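You operate a simulated robot arm through the tools that you are given. There is no shell and no other tool. Be economical: measure what you need, move in short steps, check, and stop when the job is done.

The job below is to be done with a simulated robot arm. You get a single attempt, and the scene is never put back.

Task
Bend the cable 2 times under the 1 N weight.
Fine: weight in its seat, red knob tight; reset the count before the first bend.

Only the result counts: the job must be done as asked and must still hold three seconds after the hand-in. Knocking over, shifting, dropping, spilling or breaking anything else fails it.

Robot
A 7-joint arm with a two-finger parallel gripper, fixed in place. Base frame: the origin is at the foot of the arm, x ahead of it, y to its left, z up; the work surface is at about z = 0. Units: mm, degrees, N and s.
With the tool pointing down near the work surface it reaches from about 240 to 620 mm from the base axis. Its first joint turns from -66.0 to 66.0 degrees. Payload 2.6 kg.
Tool frame: the origin (TCP) lies between the finger pads and is the grasp point; the fingertips stand 30 mm ahead of it; z points along the fingers, y is the line along which they close. The gripper opens to 94 mm. The fingers are 28 mm wide and 10 mm thick; the gripper's body (50 by 96 mm) begins 55 mm behind the TCP.
Orientation is that of the tool frame in the base frame, as a unit quaternion [w, x, y, z]. With the fingers straight down and closing along the base's y, the tool's x points along the base's -x, its y along +y and its z along -z.

Tools
- The arm moves only by the tool servo_tool. Its argument "commands" is a list of rows, each a list of 6 numbers: the shift along the tool's x, y, z in mm, then the turn, a rotation vector about the tool's x, y, z in degrees. In form: [[tx, ty, tz, ax, ay, az], ...]. A call has 1 to 10 rows; each row shifts and turns the commanded pose from where the row before left it, along the tool's axes as they then stand. "claw" is the gripper command, from -1 (fully open) to 1 (shut), values between in proportion, set as the call begins (left out, the last holds). A row lasts 0.2 s, in which the tool goes at most 50 mm and 8.6 degrees; a call with a longer step from one row to the next is refused whole, and so is a gripper value outside its range. A pose out of reach is approached as far as the arm can. The call stops where the force on the tool passes 40 N (or 10 N more than at its start, if that is more) or the arm is blocked; 0.2 s more then pass. The fingers move at their own pace (about 72 mm/s each) and stop on an object; they squeeze with about 32 N. The grip force told is the motor's: it shows also when the fingers shut on nothing. Time passes only in rows, and 0.2 s behind the last, so rows that do not move let the fingers close. It gives the time, the measured TCP pose, the force on the tool (base axes), the opening and the grip force at its end, in the units of the frame above (readings bear some noise), with the torque about the TCP (base axes, N m) and any sound that the robot's microphone picked up, and new pictures: "views" is both (left out), scene, wrist or none.
- Cameras (640 x 400 px; columns grow to the right, rows downward): "scene" is fixed at [26, 425.1, 574.2]; the picture's right is [-0.84, -0.54, 0.00], its down [-0.26, 0.41, -0.87] and it looks along [0.47, -0.74, -0.49] (base axes); focal length 311 px, centre (320, 200). "wrist" rides on the gripper at [76, 14, -102] in the tool frame; the picture's right is [-0.18, 0.98, 0.00], its down [-0.75, -0.14, -0.64] and it looks along [-0.63, -0.12, 0.77] (tool axes); focal length 243 px, centre (320, 200). There is no depth. A picture from a camera that has moved, and an enlarged one, comes with that camera's place and axes in the base frame and with its lens.
- inspect(camera, box): a new picture of the part [left, top, right, bottom] of that camera's present view, enlarged. It takes no simulated time.
- close_job(): hands the job in; it is judged then, once.

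Go step by step. Nothing tells you positions but the pictures and the camera data: compare them with the known pose of the tool, close in by small moves and look again before you grip or let go. The budget is 120 turns and 200 pictures, counting those below and the enlarged ones. Unless the task says otherwise, let go and move clear before handing in, and close with one line.

The tools are called after "Emit:" by a JSON object that holds its "op" and its "data". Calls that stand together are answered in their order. servo_tool: Moves the arm, as the interface text tells. Its arguments: {"type":"object","properties":{"commands":{"type":"array"},"claw":{"type":"number"},"views":{"type":"string","enum":["both","scene","wrist","none"]}},"required":["commands"]} The other tools are called the same way: inspect (camera, box) takes an enlarged picture of a part of a camera's view; close_job () hands the job in.

At the start:

```text
clock: 0.0
ee_pos: [355.0, -59.3, 412.8]
orientation: [0.001, 0.0, 1.0, 0.0]
ft_force: [0.8, 1.0, -0.6]
ft_torque: [-0.01, 0.01, 0.04]
grip_width: 93.9
grasp_force: 0.0
```

scene: 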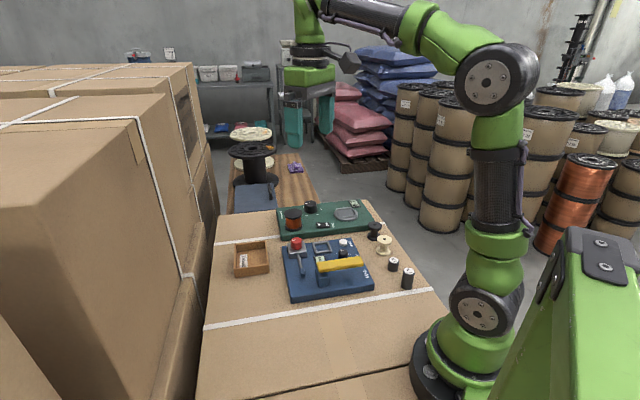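
wrist: 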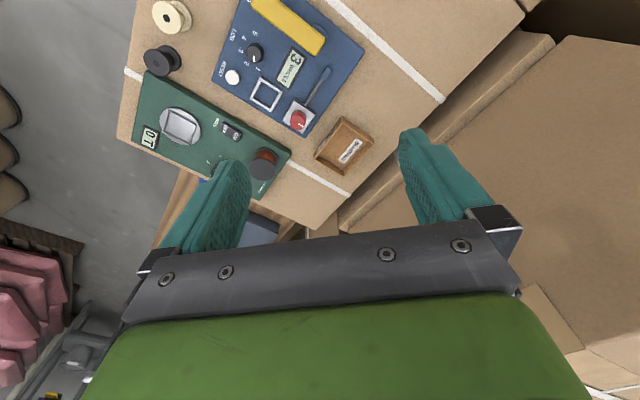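

I see a blue panel with a yellow handle, red knob, selector and reset button, and a green balance panel beside it. I'll look closer with both cameras.

Emit:
{"op": "inspect", "data": {"camera": "wrist", "box": [200, 0, 380, 150]}}

Emit:
{"op": "inspect", "data": {"camera": "scene", "box": [220, 190, 430, 310]}}

Emit:
{"op": "inspect", "data": {"camera": "wrist", "box": [110, 0, 290, 200]}}

```text
2.67 times, centred on (290, 75) of wrist
camera zoom: at [279.8, -44.9, 513.8], right [0.18, 0.98, 0.0], down [0.75, -0.14, 0.64], along [0.63, -0.12, -0.77], focal length 647 px, centre (400, 533)
```

zoom: 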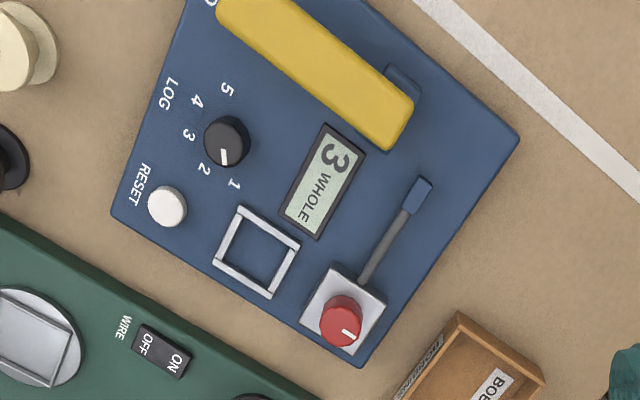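

```text
3.05 times, centred on (325, 250) of scene
camera zoom: at [26.0, 425.1, 574.2], right [-0.84, -0.54, 0.0], down [-0.26, 0.41, -0.87], along [0.47, -0.74, -0.49], focal length 948 px, centre (305, 48)
```

zoom: 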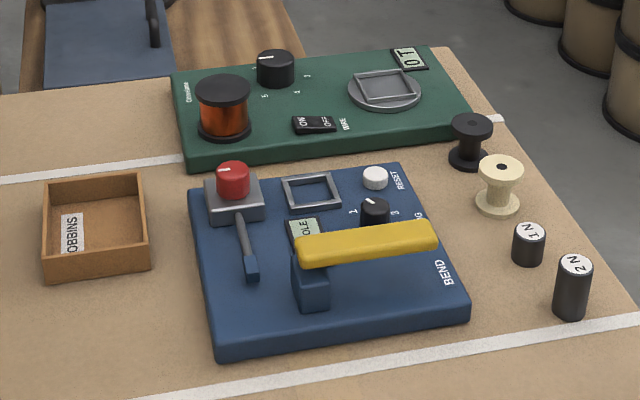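

```text
2.00 times, centred on (200, 100) of wrist
camera zoom: at [279.8, -44.9, 513.8], right [0.18, 0.98, 0.0], down [0.75, -0.14, 0.64], along [0.63, -0.12, -0.77], focal length 485 px, centre (560, 400)
```

zoom: 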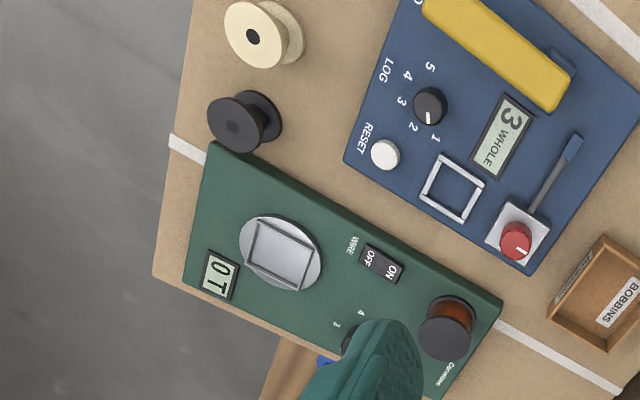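

The blue panel is the bend tester, with a count display, reset, clamp knob, seat and yellow handle. I'll move lower for a closer look.

Emit:
{"op": "servo_tool", "data": {"commands": [[14, -22, 32, 0, 0, 0], [14, -22, 32, 0, 0, 0], [14, -22, 32, 0, 0, 0], [14, -22, 32, 0, 0, 0], [0, 0, 0, 0, 0, 0]], "views": "wrist"}}

```text
clock: 1.2
ee_pos: [300.2, -147.7, 284.0]
orientation: [0.0, 0.0, 1.0, 0.0]
ft_force: [-0.7, 0.2, -0.9]
ft_torque: [-0.01, 0.02, -0.05]
grip_width: 94.3
grasp_force: 0.1
camera wrist: at [223.2, -134.0, 385.9], right [0.18, 0.98, 0.0], down [0.75, -0.14, 0.64], along [0.63, -0.12, -0.77], focal length 243 px, centre (320, 200)
```

wrist: 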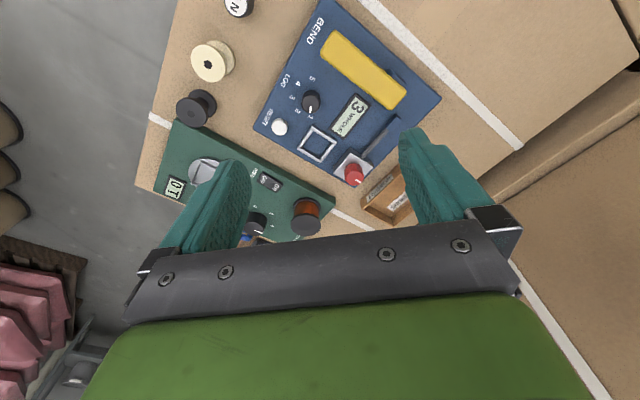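

Emit:
{"op": "inspect", "data": {"camera": "wrist", "box": [240, 0, 450, 190]}}

Emit:
{"op": "inspect", "data": {"camera": "scene", "box": [270, 225, 380, 305]}}

```text
2.11 times, centred on (345, 95) of wrist
camera zoom: at [223.2, -134.0, 385.9], right [0.18, 0.98, 0.0], down [0.75, -0.14, 0.64], along [0.63, -0.12, -0.77], focal length 511 px, centre (267, 421)
```

zoom: 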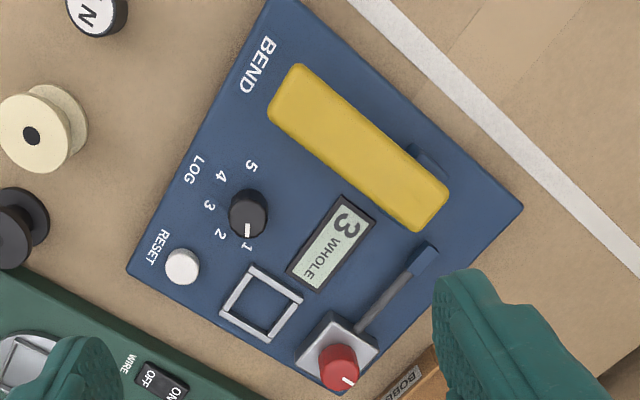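

```text
5.00 times, centred on (325, 265) of scene
camera zoom: at [26.0, 425.1, 574.2], right [-0.84, -0.54, 0.0], down [-0.26, 0.41, -0.87], along [0.47, -0.74, -0.49], focal length 1555 px, centre (295, -125)
```

zoom: 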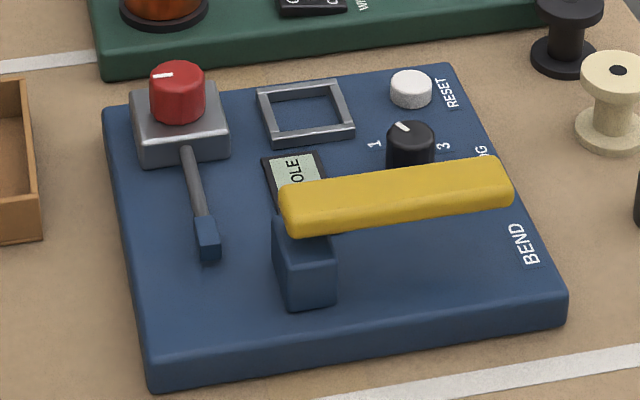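

The 1 N weight stands at about (199,-205), its seat at about (399,-171), and the panel is turned about 45°. I'll turn the tool 45° and hover over the weight.

Emit:
{"op": "servo_tool", "data": {"commands": [[0, 0, 0, 0, 0, 7.5], [0, 0, 0, 0, 0, 7.5], [0, 0, 0, 0, 0, 7.5], [0, 0, 0, 0, 0, 7.5], [0, 0, 0, 0, 0, 7.5], [0, 0, 0, 0, 0, 7.5], [7.8, -28, 36, 0, 0, 0], [7.8, -28, 36, 0, 0, 0], [7.8, -28, 36, 0, 0, 0], [7.8, -28, 36, 0, 0, 0]], "claw": 0.2}}

```text
clock: 3.4
ee_pos: [198.6, -205.1, 138.2]
orientation: [-0.001, 0.382, 0.924, 0.0]
ft_force: [0.3, 0.6, 0.6]
ft_torque: [0.02, 0.01, 0.03]
grip_width: 37.4
grasp_force: 0.1
camera wrist: at [154.8, -141.0, 240.6], right [0.83, 0.56, 0.0], down [0.43, -0.63, 0.64], along [0.36, -0.53, -0.77], focal length 243 px, centre (320, 200)
```

scene: 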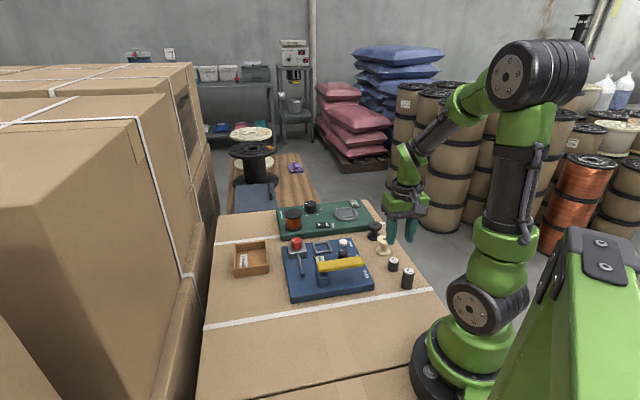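
wrist: 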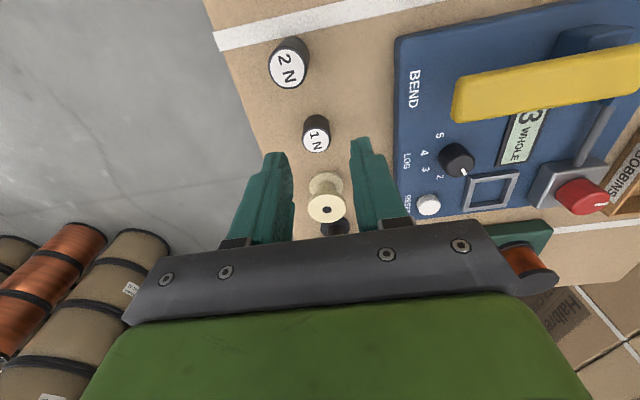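

The wrist and scene views disagree slightly about the weight. I'll zoom in with both.

Emit:
{"op": "inspect", "data": {"camera": "scene", "box": [360, 210, 440, 300]}}

Emit:
{"op": "inspect", "data": {"camera": "wrist", "box": [250, 90, 390, 240]}}

```text
4.44 times, centred on (400, 255) of scene
camera zoom: at [26.0, 425.1, 574.2], right [-0.84, -0.54, 0.0], down [-0.26, 0.41, -0.87], along [0.47, -0.74, -0.49], focal length 1382 px, centre (-36, -44)
```

zoom: 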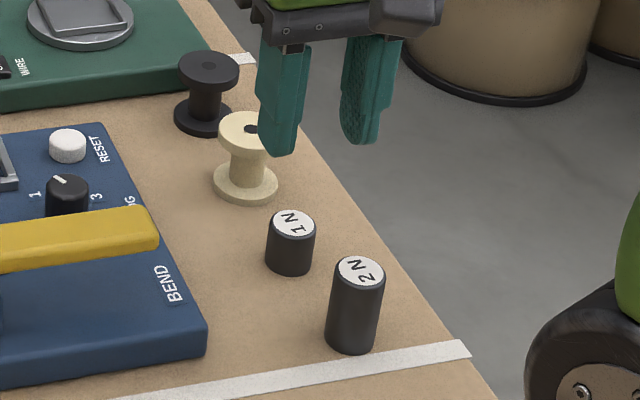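

```text
2.67 times, centred on (320, 165) of wrist
camera zoom: at [154.8, -141.0, 240.6], right [0.83, 0.56, 0.0], down [0.43, -0.63, 0.64], along [0.36, -0.53, -0.77], focal length 647 px, centre (320, 293)
```

zoom: 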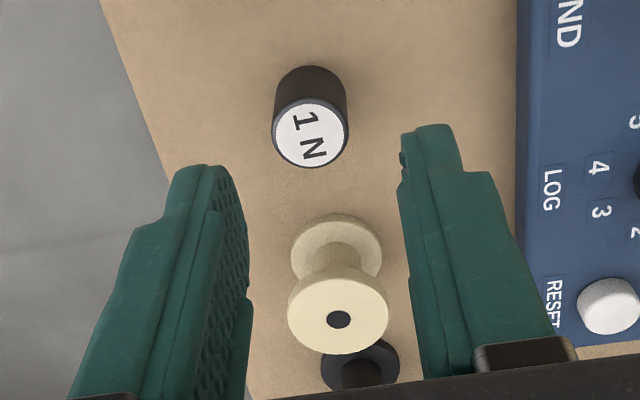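

Both views now agree: the weight is at about (209,-227.5), about 26 mm across and 30 mm tall. I'll move over it and come down partway.

Emit:
{"op": "servo_tool", "data": {"commands": [[-11.6, -4.3, 0, 0, 0, 0], [-11.6, -4.2, 0, 0, 0, 0], [0, 0, 32, 0, 0, 0], [0, 0, 28, 0, 0, 0], [0, 0, 0, 0, 0, 0]], "claw": 0.0}}

Emit:
{"op": "inspect", "data": {"camera": "wrist", "box": [250, 90, 390, 240]}}

Emit:
{"op": "inspect", "data": {"camera": "scene", "box": [360, 210, 440, 300]}}

```text
clock: 4.6
ee_pos: [209.1, -226.0, 80.1]
orientation: [-0.001, 0.383, 0.924, 0.0]
ft_force: [0.0, -0.7, 0.0]
ft_torque: [0.01, 0.01, -0.01]
grip_width: 47.3
grasp_force: 0.0
camera wrist: at [165.2, -163.2, 181.8], right [0.83, 0.56, 0.0], down [0.43, -0.63, 0.64], along [0.36, -0.53, -0.77], focal length 243 px, centre (320, 200)
```

scene: 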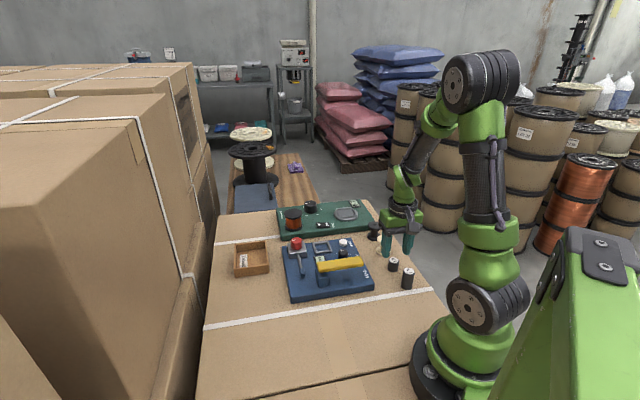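
wrist: 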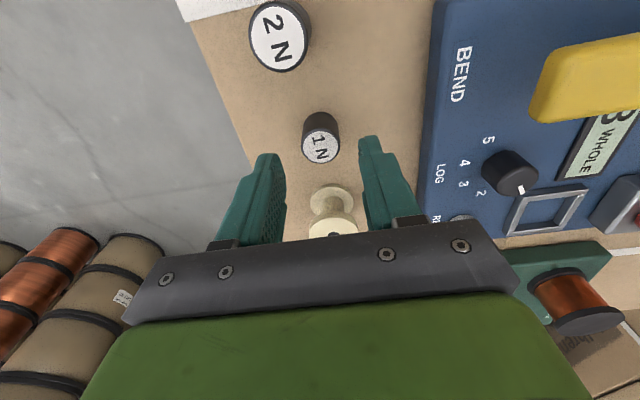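

```text
2.67 times, centred on (320, 165) of wrist
camera zoom: at [165.2, -163.2, 181.8], right [0.83, 0.56, 0.0], down [0.43, -0.63, 0.64], along [0.36, -0.53, -0.77], focal length 647 px, centre (320, 293)
```

zoom: 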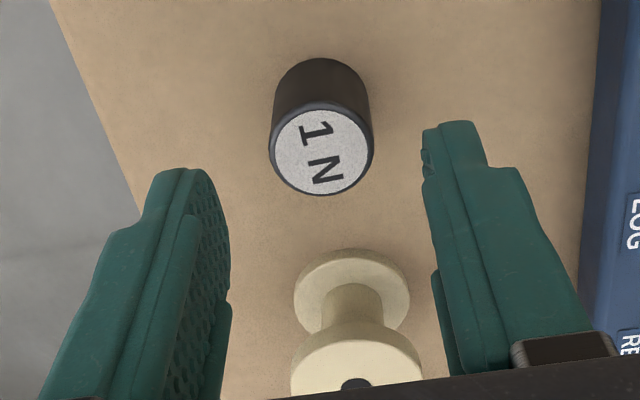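

```text
4.44 times, centred on (400, 255) of scene
camera zoom: at [26.0, 425.1, 574.2], right [-0.84, -0.54, 0.0], down [-0.26, 0.41, -0.87], along [0.47, -0.74, -0.49], focal length 1382 px, centre (-36, -44)
```

zoom: 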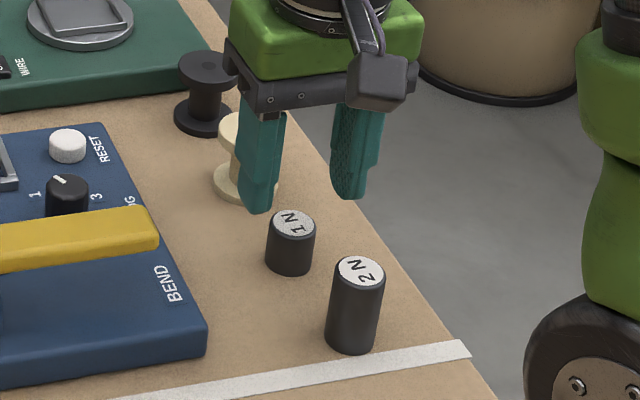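

The estimate holds, so I'll nudge 2 mm, come down to z≈42 and close the fingers.

Emit:
{"op": "servo_tool", "data": {"commands": [[-1.9, -0.9, 19, 0, 0, 0], [0, 0, 19, 0, 0, 0], [0, 0, 0, 0, 0, 0]], "views": "none"}}

Emit:
{"op": "servo_tool", "data": {"commands": [[0, 0, 0, 0, 0, 0], [0, 0, 0, 0, 0, 0], [0, 0, 0, 0, 0, 0]], "claw": 1.0}}

Emit:
{"op": "inspect", "data": {"camera": "scene", "box": [360, 210, 440, 300]}}

```text
clock: 5.4
ee_pos: [210.3, -226.4, 41.4]
orientation: [0.0, 0.383, 0.924, 0.0]
ft_force: [0.1, 0.1, 0.0]
ft_torque: [-0.03, 0.0, -0.03]
grip_width: 47.1
grasp_force: 0.0
```

```text
clock: 6.2
ee_pos: [210.2, -228.5, 43.3]
orientation: [-0.001, 0.382, 0.924, 0.0]
ft_force: [0.9, -0.5, 0.3]
ft_torque: [0.01, 0.0, 0.03]
grip_width: 26.2
grasp_force: 32.4
camera wrist: at [165.6, -164.4, 144.1], right [0.83, 0.56, 0.0], down [0.43, -0.63, 0.64], along [0.36, -0.53, -0.77], focal length 243 px, centre (320, 200)
```

scene: 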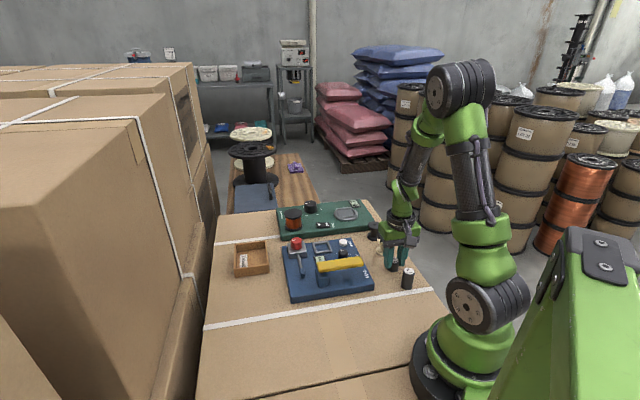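
wrist: 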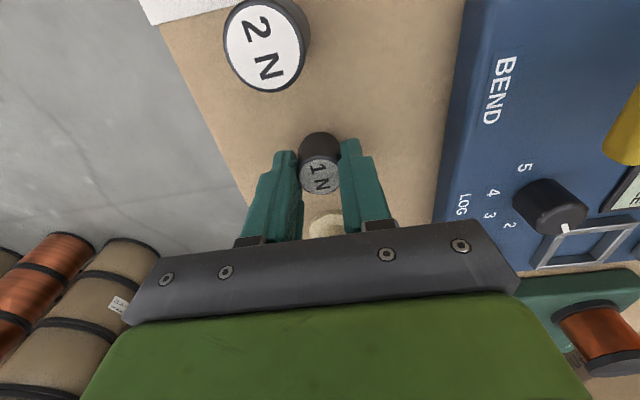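

```text
4.44 times, centred on (400, 255) of scene
camera zoom: at [26.0, 425.1, 574.2], right [-0.84, -0.54, 0.0], down [-0.26, 0.41, -0.87], along [0.47, -0.74, -0.49], focal length 1382 px, centre (-36, -44)
```

zoom: 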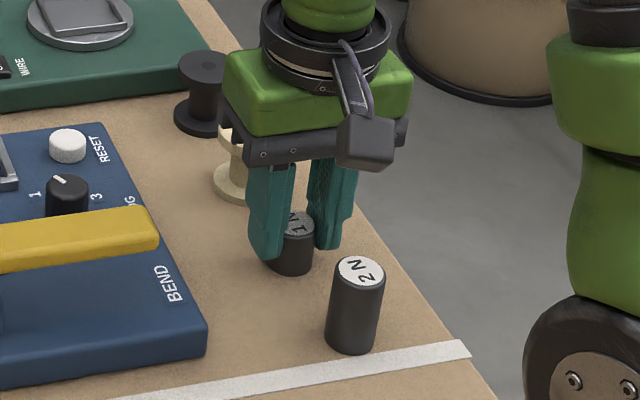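

The weight is gripped at 26 mm. I'll lift it and carry it above the seat.

Emit:
{"op": "servo_tool", "data": {"commands": [[0, 0, -37, 0, 0, 0], [0, 0, -37, 0, 0, 0], [0, 0, -37, 0, 0, 0], [-18.5, 34.9, 0, 0, 0, 0], [-18.5, 34.9, 0, 0, 0, 0], [-18.5, 34.9, 0, 0, 0, 0], [-18.5, 34.9, 0, 0, 0, 0], [-18.5, 34.9, 0, 0, 0, 0], [0, 0, 0, 0, 0, 0]]}}

Emit:
{"op": "inspect", "data": {"camera": "wrist", "box": [240, 60, 440, 240]}}

Emit:
{"op": "inspect", "data": {"camera": "scene", "box": [270, 200, 390, 300]}}

```text
clock: 8.2
ee_pos: [399.1, -169.9, 154.9]
orientation: [0.001, 0.383, 0.924, -0.001]
ft_force: [0.2, -0.1, -0.4]
ft_torque: [0.01, -0.04, 0.0]
grip_width: 26.5
grasp_force: 32.3
camera wrist: at [355.1, -106.0, 255.7], right [0.83, 0.56, 0.0], down [0.43, -0.63, 0.64], along [0.36, -0.53, -0.77], focal length 243 px, centre (320, 200)
```

scene: 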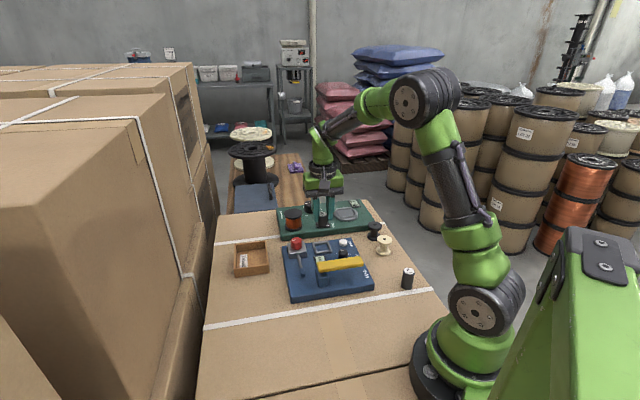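
wrist: 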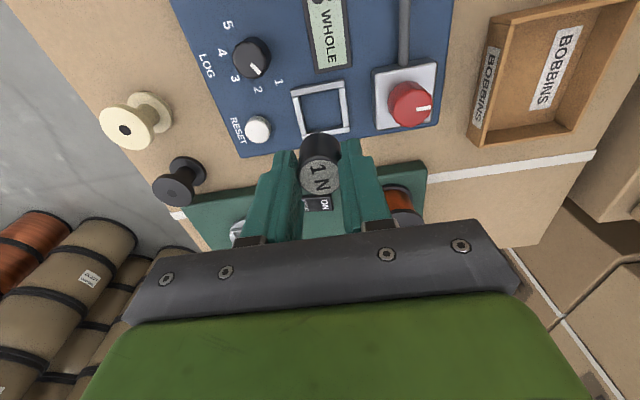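

```text
2.22 times, centred on (340, 150) of wrist
camera zoom: at [355.1, -106.0, 255.7], right [0.83, 0.56, 0.0], down [0.43, -0.63, 0.64], along [0.36, -0.53, -0.77], focal length 539 px, centre (276, 311)
```

zoom: 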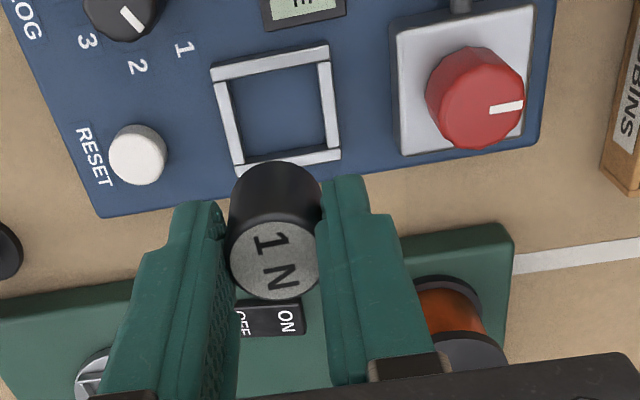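

```text
4.00 times, centred on (330, 250) of scene
camera zoom: at [26.0, 425.1, 574.2], right [-0.84, -0.54, 0.0], down [-0.26, 0.41, -0.87], along [0.47, -0.74, -0.49], focal length 1244 px, centre (280, 0)
```

zoom: 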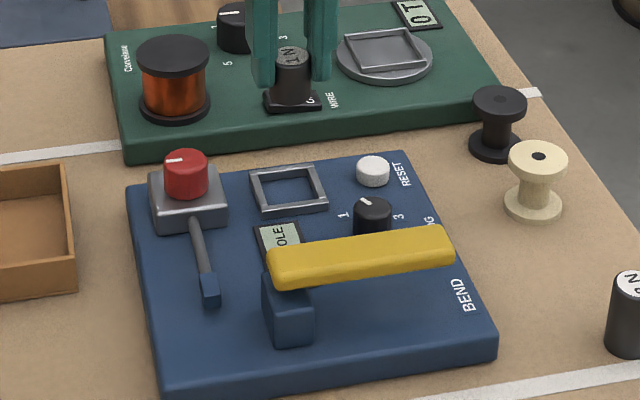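

The seat centre measures about (401,-173). I'll shift there and come down to just above the frame.

Emit:
{"op": "servo_tool", "data": {"commands": [[-3.5, -0.8, 0, 0, 0, 0], [0, 0, 30, 0, 0, 0], [0, 0, 35, 0, 0, 0], [0, 0, 0, 0, 0, 0]], "views": "none"}}

Emit:
{"op": "inspect", "data": {"camera": "wrist", "box": [240, 60, 440, 240]}}

Emit:
{"op": "inspect", "data": {"camera": "scene", "box": [285, 215, 365, 275]}}

```text
clock: 9.2
ee_pos: [401.3, -173.9, 88.8]
orientation: [-0.001, 0.382, 0.924, 0.0]
ft_force: [-0.3, 0.1, -0.9]
ft_torque: [0.02, -0.02, -0.03]
grip_width: 26.7
grasp_force: 32.5
```

```text
2.22 times, centred on (340, 150) of wrist
camera zoom: at [356.7, -109.8, 190.6], right [0.83, 0.56, 0.0], down [0.43, -0.63, 0.64], along [0.36, -0.53, -0.77], focal length 539 px, centre (276, 311)
```

zoom: 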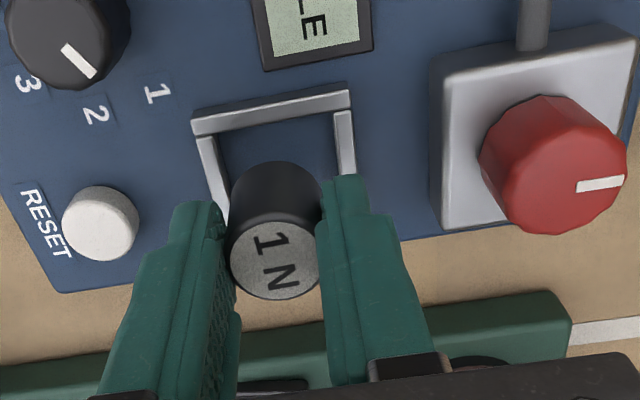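

```text
6.67 times, centred on (325, 245) of scene
camera zoom: at [26.0, 425.1, 574.2], right [-0.84, -0.54, 0.0], down [-0.26, 0.41, -0.87], along [0.47, -0.74, -0.49], focal length 2074 px, centre (287, -100)
```

zoom: 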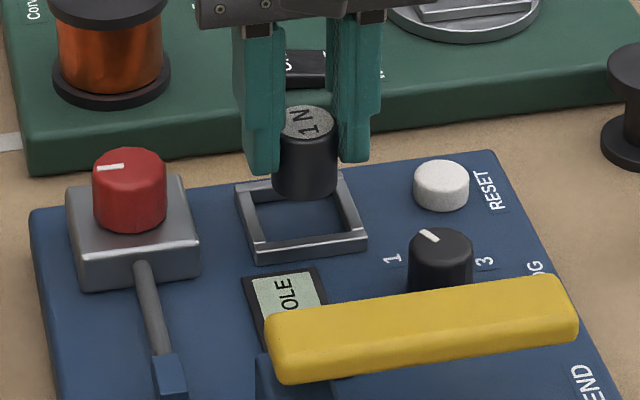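

The weight is centred over the seat. I'll lower it gently until it touches.

Emit:
{"op": "servo_tool", "data": {"commands": [[0, 0, 8, 0, 0, 0], [0, 0, 6, 0, 0, 0], [0, 0, 3, 0, 0, 0], [0, 0, 0, 0, 0, 0]], "views": "none"}}

Emit:
{"op": "inspect", "data": {"camera": "scene", "box": [285, 215, 365, 275]}}

```text
clock: 10.2
ee_pos: [401.6, -173.6, 70.3]
orientation: [0.0, 0.383, 0.924, -0.001]
ft_force: [-0.5, 0.5, -0.9]
ft_torque: [-0.01, 0.02, 0.0]
grip_width: 26.1
grasp_force: 32.1
```

```text
6.67 times, centred on (325, 245) of scene
camera zoom: at [26.0, 425.1, 574.2], right [-0.84, -0.54, 0.0], down [-0.26, 0.41, -0.87], along [0.47, -0.74, -0.49], focal length 2074 px, centre (287, -100)
```

zoom: 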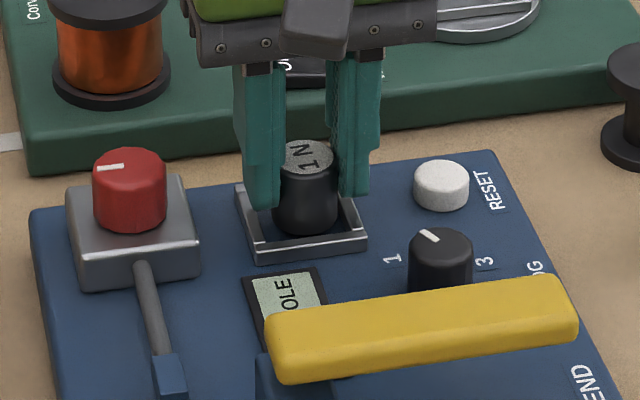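

It's inside the frame and not yet down, so I'll lower it a little more.

Emit:
{"op": "servo_tool", "data": {"commands": [[0, 0, 2, 0, 0, 0], [0, 0, 2, 0, 0, 0], [0, 0, 0, 0, 0, 0]], "views": "none"}}

Emit:
{"op": "inspect", "data": {"camera": "scene", "box": [285, 215, 365, 275]}}

```text
clock: 11.0
ee_pos: [401.3, -172.4, 67.3]
orientation: [0.0, 0.382, 0.924, 0.0]
ft_force: [-0.5, 0.7, 0.2]
ft_torque: [0.0, 0.02, 0.0]
grip_width: 26.5
grasp_force: 31.8
```

```text
6.67 times, centred on (325, 245) of scene
camera zoom: at [26.0, 425.1, 574.2], right [-0.84, -0.54, 0.0], down [-0.26, 0.41, -0.87], along [0.47, -0.74, -0.49], focal length 2074 px, centre (287, -100)
```

zoom: 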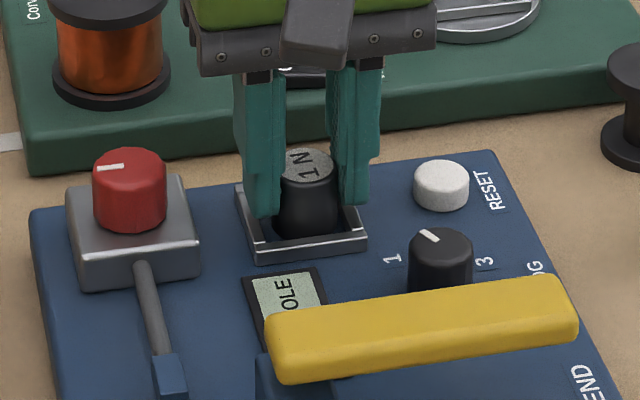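

Emit:
{"op": "servo_tool", "data": {"commands": [[0, 0, 1.5, 0, 0, 0], [0, 0, 1.5, 0, 0, 0], [0, 0, 0, 0, 0, 0]], "views": "none"}}

Emit:
{"op": "inspect", "data": {"camera": "scene", "box": [285, 215, 365, 275]}}

```text
clock: 11.8
ee_pos: [401.7, -173.3, 65.4]
orientation: [0.003, 0.383, 0.924, 0.0]
ft_force: [-5.5, 1.2, 28.8]
ft_torque: [0.0, 0.14, -0.03]
grip_width: 26.2
grasp_force: 32.0
```

```text
6.67 times, centred on (325, 245) of scene
camera zoom: at [25.9, 425.1, 574.2], right [-0.84, -0.54, 0.0], down [-0.26, 0.41, -0.87], along [0.47, -0.74, -0.48], focal length 2074 px, centre (287, -100)
```

zoom: 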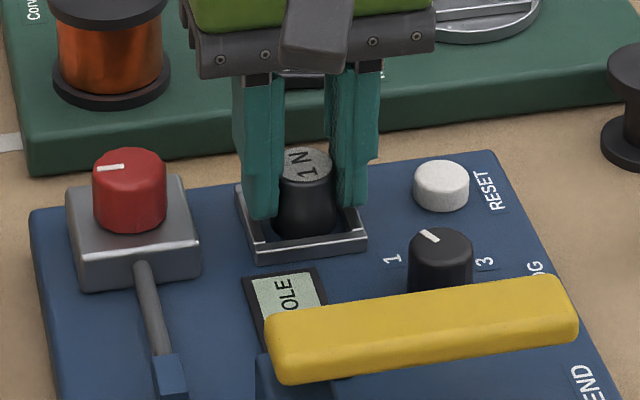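

It touches down at about 29 N. I'll back off slightly, open a little and lift clear.

Emit:
{"op": "servo_tool", "data": {"commands": [[0, 0, -1.5, 0, 0, 0], [0, 0, 0, 0, 0, 0]], "views": "none"}}

Emit:
{"op": "servo_tool", "data": {"commands": [[0, 0, 0, 0, 0, 0], [0, 0, 0, 0, 0, 0], [0, 0, -20, 0, 0, 0], [0, 0, -45, 0, 0, 0], [0, 0, -40, 0, 0, 0], [0, 0, 0, 0, 0, 0]], "claw": 0.15}}

Emit:
{"op": "inspect", "data": {"camera": "wrist", "box": [180, 0, 460, 190]}}

Emit:
{"op": "inspect", "data": {"camera": "scene", "box": [270, 220, 380, 300]}}

```text
clock: 12.4
ee_pos: [402.2, -173.8, 65.1]
orientation: [0.0, 0.382, 0.924, 0.0]
ft_force: [4.1, -2.4, 13.0]
ft_torque: [-0.18, -0.26, 0.02]
grip_width: 26.5
grasp_force: 32.4
```

```text
clock: 13.8
ee_pos: [401.1, -175.4, 169.7]
orientation: [-0.001, 0.383, 0.924, 0.0]
ft_force: [0.6, 0.7, -0.8]
ft_torque: [0.01, 0.01, -0.01]
grip_width: 40.1
grasp_force: 0.1
camera wrist: at [356.8, -111.3, 272.1], right [0.82, 0.57, 0.0], down [0.43, -0.63, 0.64], along [0.36, -0.53, -0.77], focal length 243 px, centre (320, 200)
```

scene: 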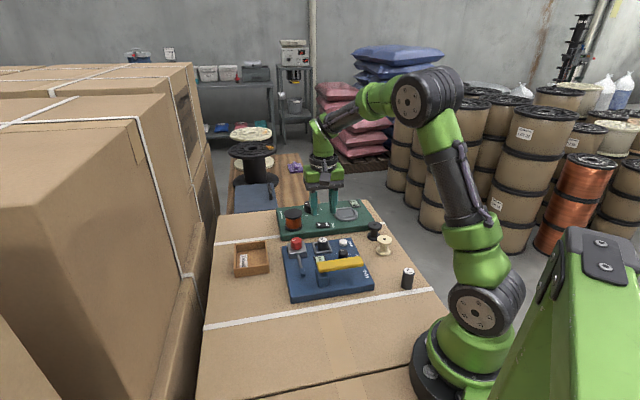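
wrist: 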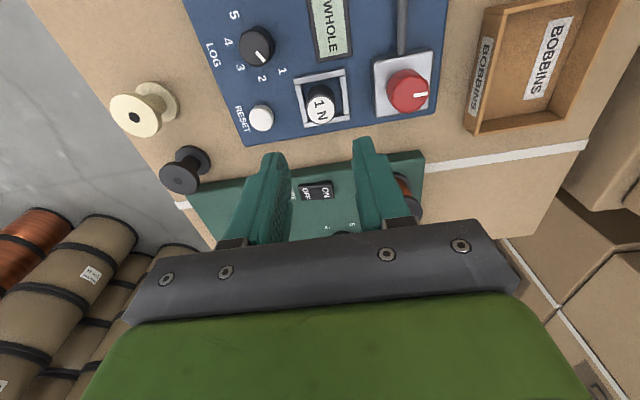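

```text
2.11 times, centred on (320, 95) of wrist
camera zoom: at [356.8, -111.3, 272.1], right [0.82, 0.57, 0.0], down [0.43, -0.63, 0.64], along [0.36, -0.53, -0.77], focal length 511 px, centre (320, 421)
```

zoom: 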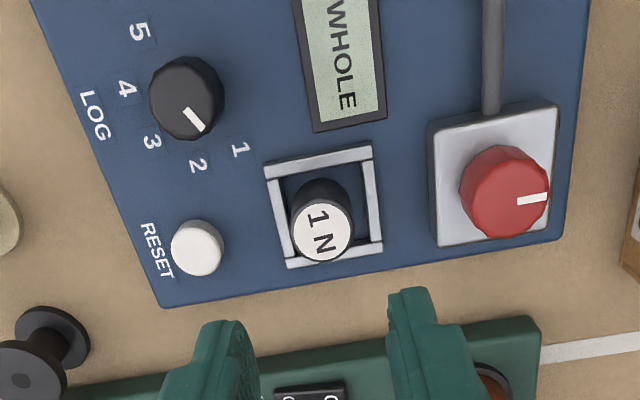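

```text
5.00 times, centred on (325, 260) of scene
camera zoom: at [26.0, 425.1, 574.2], right [-0.84, -0.54, 0.0], down [-0.26, 0.41, -0.87], along [0.47, -0.74, -0.49], focal length 1555 px, centre (295, -100)
```

zoom: 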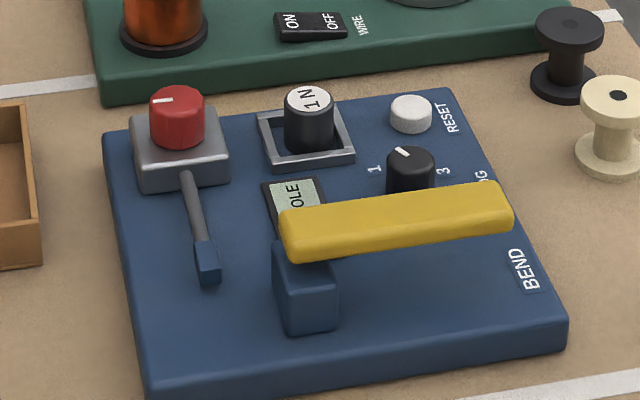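

The weight sits in its seat. The red knob is at about (446,-118) with its top near z≈68, so I'll move over it.

Emit:
{"op": "servo_tool", "data": {"commands": [[4.35, 36.4, 0, 0, 0, 0], [4.35, 36.4, 0, 0, 0, 0], [0, 0, 40, 0, 0, 0], [0, 0, 0, 0, 0, 0]], "claw": -0.05}}

Emit:
{"op": "inspect", "data": {"camera": "wrist", "box": [240, 60, 440, 240]}}

Emit:
{"op": "inspect", "data": {"camera": "scene", "box": [255, 210, 345, 280]}}

```text
clock: 14.8
ee_pos: [445.7, -114.7, 129.8]
orientation: [0.0, 0.383, 0.924, 0.0]
ft_force: [-0.1, 0.2, 0.1]
ft_torque: [0.02, 0.03, 0.0]
grip_width: 49.4
grasp_force: 0.0
camera wrist: at [401.4, -52.5, 231.4], right [0.83, 0.56, 0.0], down [0.43, -0.63, 0.64], along [0.36, -0.53, -0.77], focal length 243 px, centre (320, 200)
```

scene: 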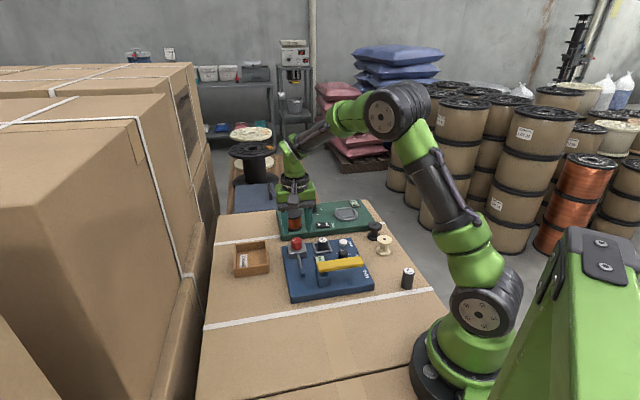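
wrist: 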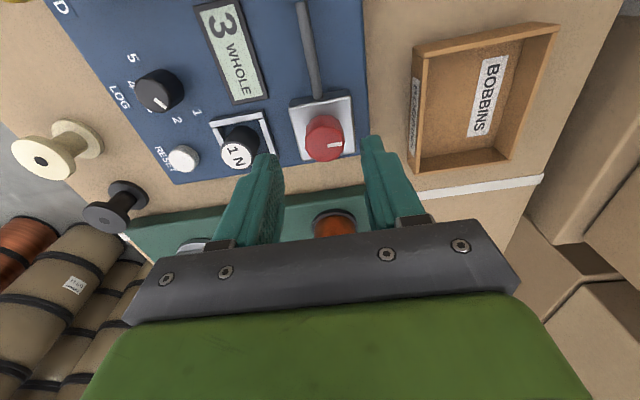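

```text
2.22 times, centred on (340, 150) of wrist
camera zoom: at [401.4, -52.5, 231.4], right [0.83, 0.56, 0.0], down [0.43, -0.63, 0.64], along [0.36, -0.53, -0.77], focal length 539 px, centre (276, 311)
```

zoom: 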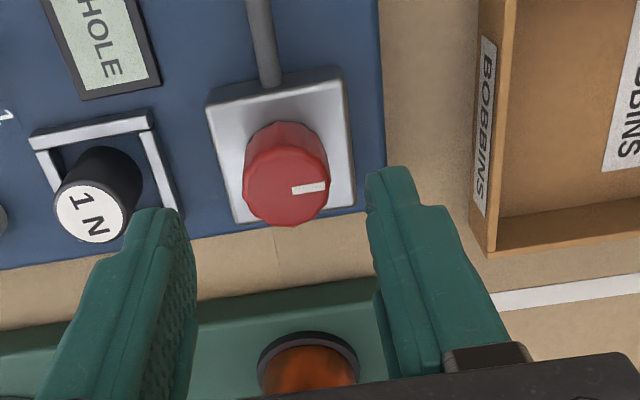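

```text
5.71 times, centred on (300, 245) of scene
camera zoom: at [26.0, 425.1, 574.2], right [-0.84, -0.54, 0.0], down [-0.26, 0.41, -0.87], along [0.47, -0.74, -0.49], focal length 1777 px, centre (434, -57)
```

zoom: 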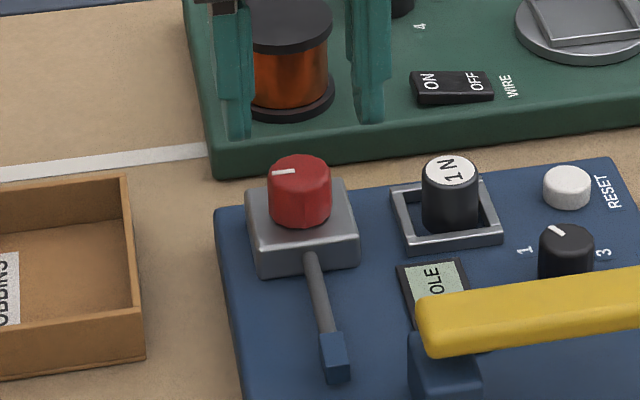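

The refined knob centre is about (449.5,-120). I'll centre on it, wind the wrist back counter-clockwise to gain turning range, then come down over the knob.

Emit:
{"op": "servo_tool", "data": {"commands": [[-6.4, -1.1, 0, 0, 0, 0], [0, 0, 0, 0, 0, -8.5], [0, 0, 0, 0, 0, -8.5], [0, 0, 0, 0, 0, -8.5], [0, 0, 0, 0, 0, -8.5], [0, 0, 0, 0, 0, -8.5], [0, 0, 0, 0, 0, -8.5], [0, 0, 0, 0, 0, -8.5], [0, 0, 22, 0, 0, 0], [0, 0, 0, 0, 0, 0]]}}

Emit:
{"op": "inspect", "data": {"camera": "wrist", "box": [240, 60, 440, 240]}}

Emit:
{"op": "inspect", "data": {"camera": "scene", "box": [255, 210, 345, 280]}}

```text
clock: 17.0
ee_pos: [449.2, -121.5, 107.8]
orientation: [0.0, -0.127, 0.992, 0.0]
ft_force: [-0.5, 0.1, 0.8]
ft_torque: [-0.01, 0.0, 0.02]
grip_width: 49.5
grasp_force: 0.1
camera wrist: at [372.0, -127.2, 210.6], right [-0.07, 1.0, 0.0], down [0.76, 0.05, 0.64], along [0.64, 0.04, -0.77], focal length 243 px, centre (320, 200)
```

scene: 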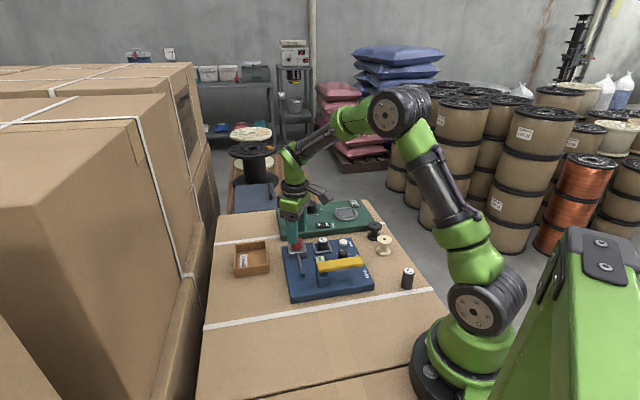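
wrist: 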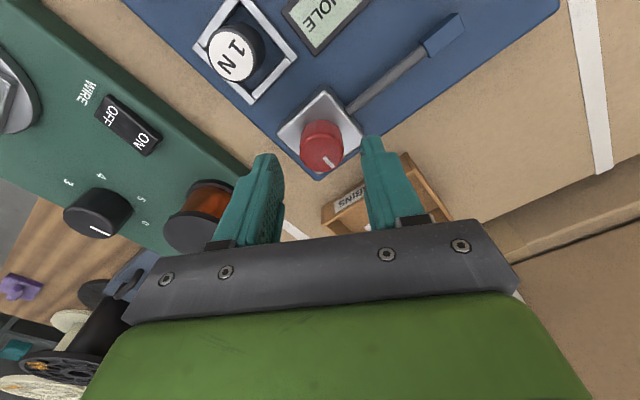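

```text
2.22 times, centred on (340, 150) of wrist
camera zoom: at [372.0, -127.2, 210.6], right [-0.07, 1.0, 0.0], down [0.76, 0.05, 0.64], along [0.64, 0.04, -0.77], focal length 539 px, centre (276, 311)
```

zoom: 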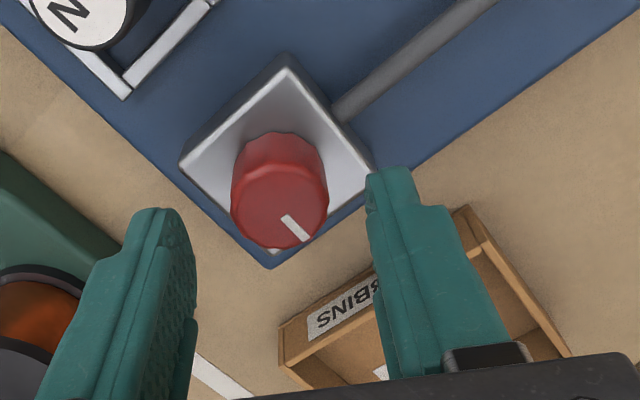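

```text
5.71 times, centred on (300, 245) of scene
camera zoom: at [26.0, 425.1, 574.2], right [-0.84, -0.54, 0.0], down [-0.26, 0.41, -0.87], along [0.47, -0.74, -0.49], focal length 1777 px, centre (434, -57)
```

zoom: 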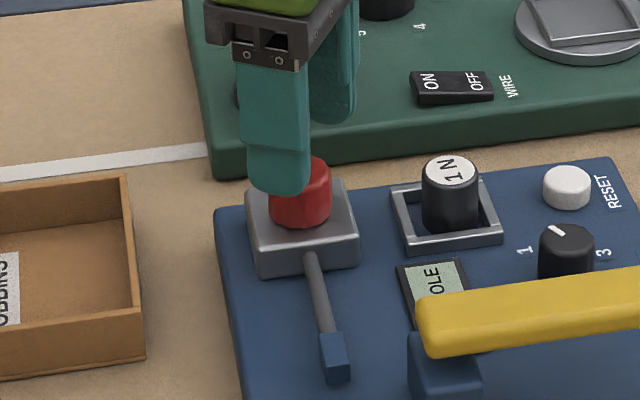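

The tool is centred within 2 mm, so I'll descend around the knob and close.

Emit:
{"op": "servo_tool", "data": {"commands": [[-1, 0, 12, 0, 0, 0], [0, 0, 12, 0, 0, 0], [0, 0, 0, 0, 0, 0]], "views": "none"}}

Emit:
{"op": "servo_tool", "data": {"commands": [[0, 0, 0, 0, 0, 0], [0, 0, 0, 0, 0, 0], [0, 0, 0, 0, 0, 0]], "claw": 1.0, "views": "none"}}

Emit:
{"op": "inspect", "data": {"camera": "wrist", "box": [240, 60, 440, 240]}}

```text
clock: 17.8
ee_pos: [450.2, -120.5, 85.6]
orientation: [-0.001, -0.126, 0.992, 0.0]
ft_force: [-0.7, 0.0, 0.4]
ft_torque: [0.0, -0.01, 0.01]
grip_width: 49.4
grasp_force: 0.0
```

```text
clock: 18.6
ee_pos: [449.8, -120.7, 84.9]
orientation: [0.0, -0.127, 0.992, 0.001]
ft_force: [-1.6, 3.1, -1.0]
ft_torque: [0.11, -0.01, 0.03]
grip_width: 28.9
grasp_force: 44.8
```

```text
2.22 times, centred on (340, 150) of wrist
camera zoom: at [373.1, -126.4, 186.4], right [-0.07, 1.0, 0.0], down [0.77, 0.05, 0.64], along [0.64, 0.04, -0.77], focal length 539 px, centre (276, 311)
```

zoom: 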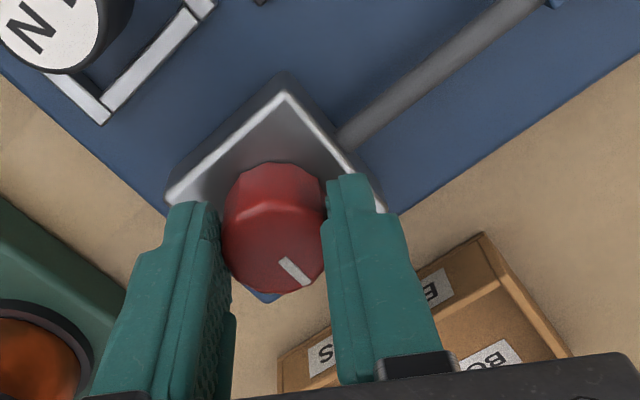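

I'm gripping the knob at 29 mm. I'll turn it clockwise in small steps and watch the torque.

Emit:
{"op": "servo_tool", "data": {"commands": [[0, 0, 0, 0, 0, 6], [0, 0, 0, 0, 0, 6], [0, 0, 0, 0, 0, 6]], "views": "none"}}

Emit:
{"op": "inspect", "data": {"camera": "wrist", "box": [240, 60, 440, 240]}}

```text
clock: 19.4
ee_pos: [451.4, -120.8, 83.2]
orientation: [-0.001, 0.031, 1.0, 0.001]
ft_force: [-9.5, 8.2, 2.3]
ft_torque: [0.26, -0.49, 0.03]
grip_width: 28.8
grasp_force: 45.0
```

```text
2.22 times, centred on (340, 150) of wrist
camera zoom: at [375.4, -101.7, 186.5], right [0.25, 0.97, 0.0], down [0.74, -0.19, 0.64], along [0.62, -0.16, -0.77], focal length 539 px, centre (276, 311)
```

zoom: 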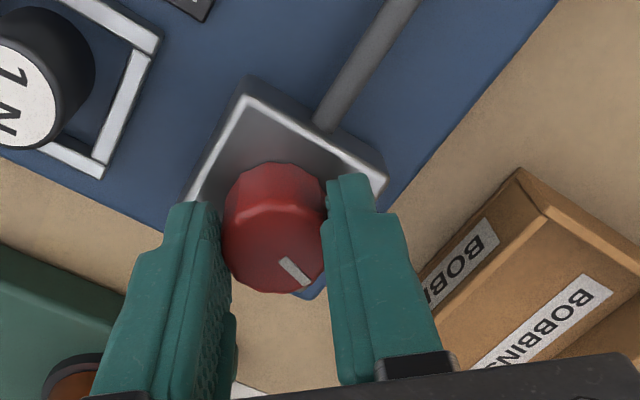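

The knob turns freely with the fingers, so I'll continue.

Emit:
{"op": "servo_tool", "data": {"commands": [[0, 0, 0, 0, 0, 6], [0, 0, 0, 0, 0, 6], [0, 0, 0, 0, 0, 6], [0, 0, 0, 0, 0, 6]], "views": "none"}}

Emit:
{"op": "servo_tool", "data": {"commands": [[0, 0, 0, 0, 0, 6], [0, 0, 0, 0, 0, 6], [0, 0, 0, 0, 0, 6], [0, 0, 0, 0, 0, 6]], "views": "none"}}

Emit:
{"op": "inspect", "data": {"camera": "wrist", "box": [240, 60, 440, 240]}}

```text
clock: 20.4
ee_pos: [450.5, -119.8, 85.5]
orientation: [-0.002, 0.24, 0.971, 0.002]
ft_force: [-15.4, 16.7, 8.7]
ft_torque: [0.19, -0.35, 0.01]
grip_width: 28.8
grasp_force: 44.9
```

```text
clock: 21.4
ee_pos: [451.5, -118.8, 84.5]
orientation: [-0.002, 0.435, 0.9, 0.002]
ft_force: [-3.0, 16.1, 2.0]
ft_torque: [1.17, 0.65, 0.05]
grip_width: 29.2
grasp_force: 45.2
```

```text
2.22 times, centred on (340, 150) of wrist
camera zoom: at [415.0, -51.1, 186.6], right [0.88, 0.47, 0.0], down [0.36, -0.68, 0.64], along [0.3, -0.56, -0.77], focal length 539 px, centre (276, 311)
```

zoom: 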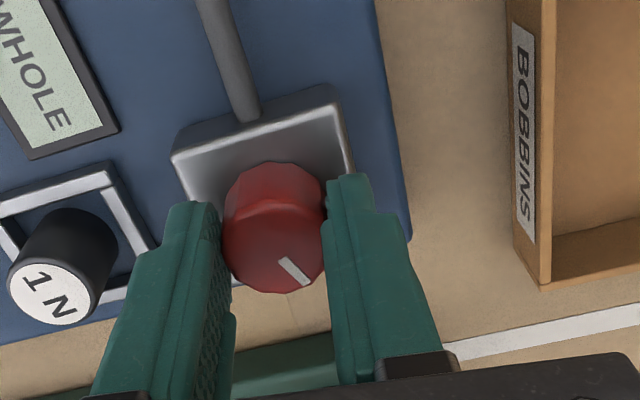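

It has turned 66° with no twist resistance yet, so I'll keep going.

Emit:
{"op": "servo_tool", "data": {"commands": [[0, 0, 0, 0, 0, 6], [0, 0, 0, 0, 0, 6], [0, 0, 0, 0, 0, 6], [0, 0, 0, 0, 0, 6]], "views": "none"}}

Emit:
{"op": "servo_tool", "data": {"commands": [[0, 0, 0, 0, 0, 6], [0, 0, 0, 0, 0, 6], [0, 0, 0, 0, 0, 6], [0, 0, 0, 0, 0, 6]], "views": "none"}}

Emit:
{"op": "inspect", "data": {"camera": "wrist", "box": [240, 60, 440, 240]}}

```text
clock: 22.4
ee_pos: [451.3, -118.4, 84.2]
orientation: [0.0, 0.612, 0.791, 0.002]
ft_force: [1.1, 18.3, 0.6]
ft_torque: [0.83, -0.01, 0.37]
grip_width: 29.0
grasp_force: 44.9
```

```text
clock: 23.4
ee_pos: [452.4, -120.8, 85.3]
orientation: [0.001, 0.764, 0.645, 0.001]
ft_force: [17.3, 3.8, -6.5]
ft_torque: [0.12, -0.47, 0.46]
grip_width: 29.3
grasp_force: 44.6
```

```text
2.22 times, centred on (340, 150) of wrist
camera zoom: at [478.1, -49.2, 187.0], right [0.94, -0.35, 0.0], down [-0.27, -0.72, 0.64], along [-0.22, -0.6, -0.77], focal length 539 px, centre (276, 311)
```

zoom: 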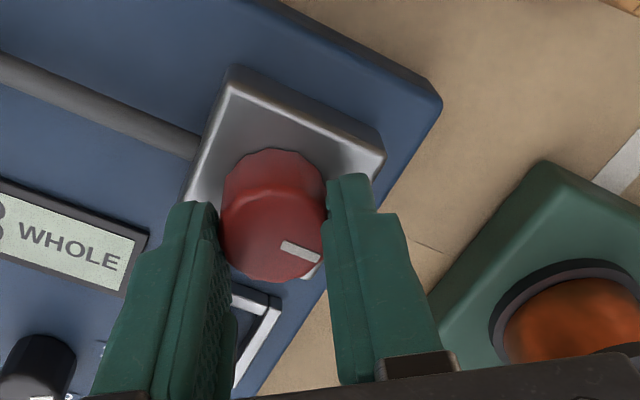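

The knob hit its stop after about a quarter turn: torque rose to about 0.4 N·m and the fingers slipped around it. I'll release, lift and check.

Emit:
{"op": "servo_tool", "data": {"commands": [[0, 0, 0, 0, 0, 0], [0, 0, 0, 0, 0, 0], [0, 0, -30, 0, 0, 0], [0, 0, -40, 0, 0, 0], [0, 0, -40, 0, 0, 0], [0, 0, 0, 0, 0, 0]], "claw": -0.05}}

Emit:
{"op": "inspect", "data": {"camera": "scene", "box": [270, 220, 380, 300]}}

```text
clock: 24.8
ee_pos: [451.8, -119.6, 194.6]
orientation: [-0.001, 0.763, 0.646, 0.0]
ft_force: [1.0, -0.2, 0.8]
ft_torque: [-0.02, -0.01, 0.0]
grip_width: 49.6
grasp_force: 0.1
camera wrist: at [477.5, -47.7, 297.1], right [0.94, -0.34, 0.0], down [-0.26, -0.72, 0.64], along [-0.22, -0.6, -0.77], focal length 243 px, centre (320, 200)
```

scene: 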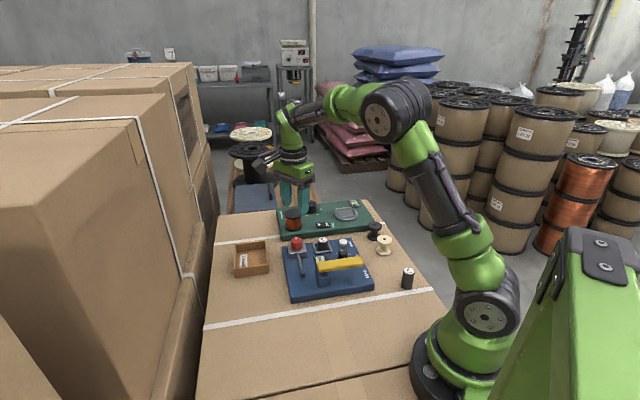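
wrist: 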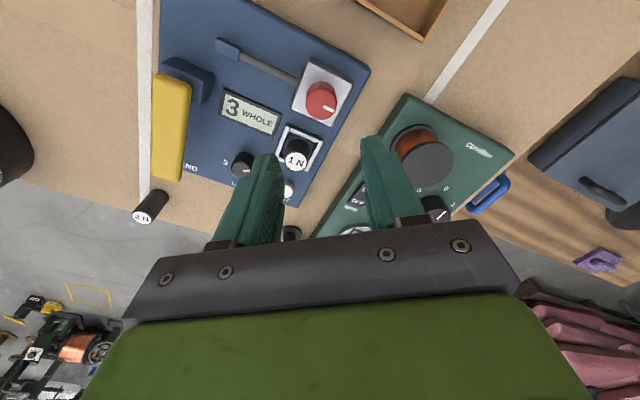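

```text
5.00 times, centred on (325, 260) of scene
camera zoom: at [26.0, 425.1, 574.2], right [-0.84, -0.54, 0.0], down [-0.26, 0.41, -0.87], along [0.47, -0.74, -0.49], focal length 1555 px, centre (295, -100)
```

zoom: 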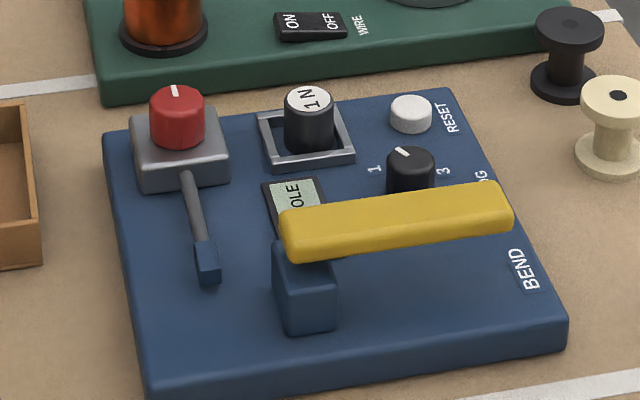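

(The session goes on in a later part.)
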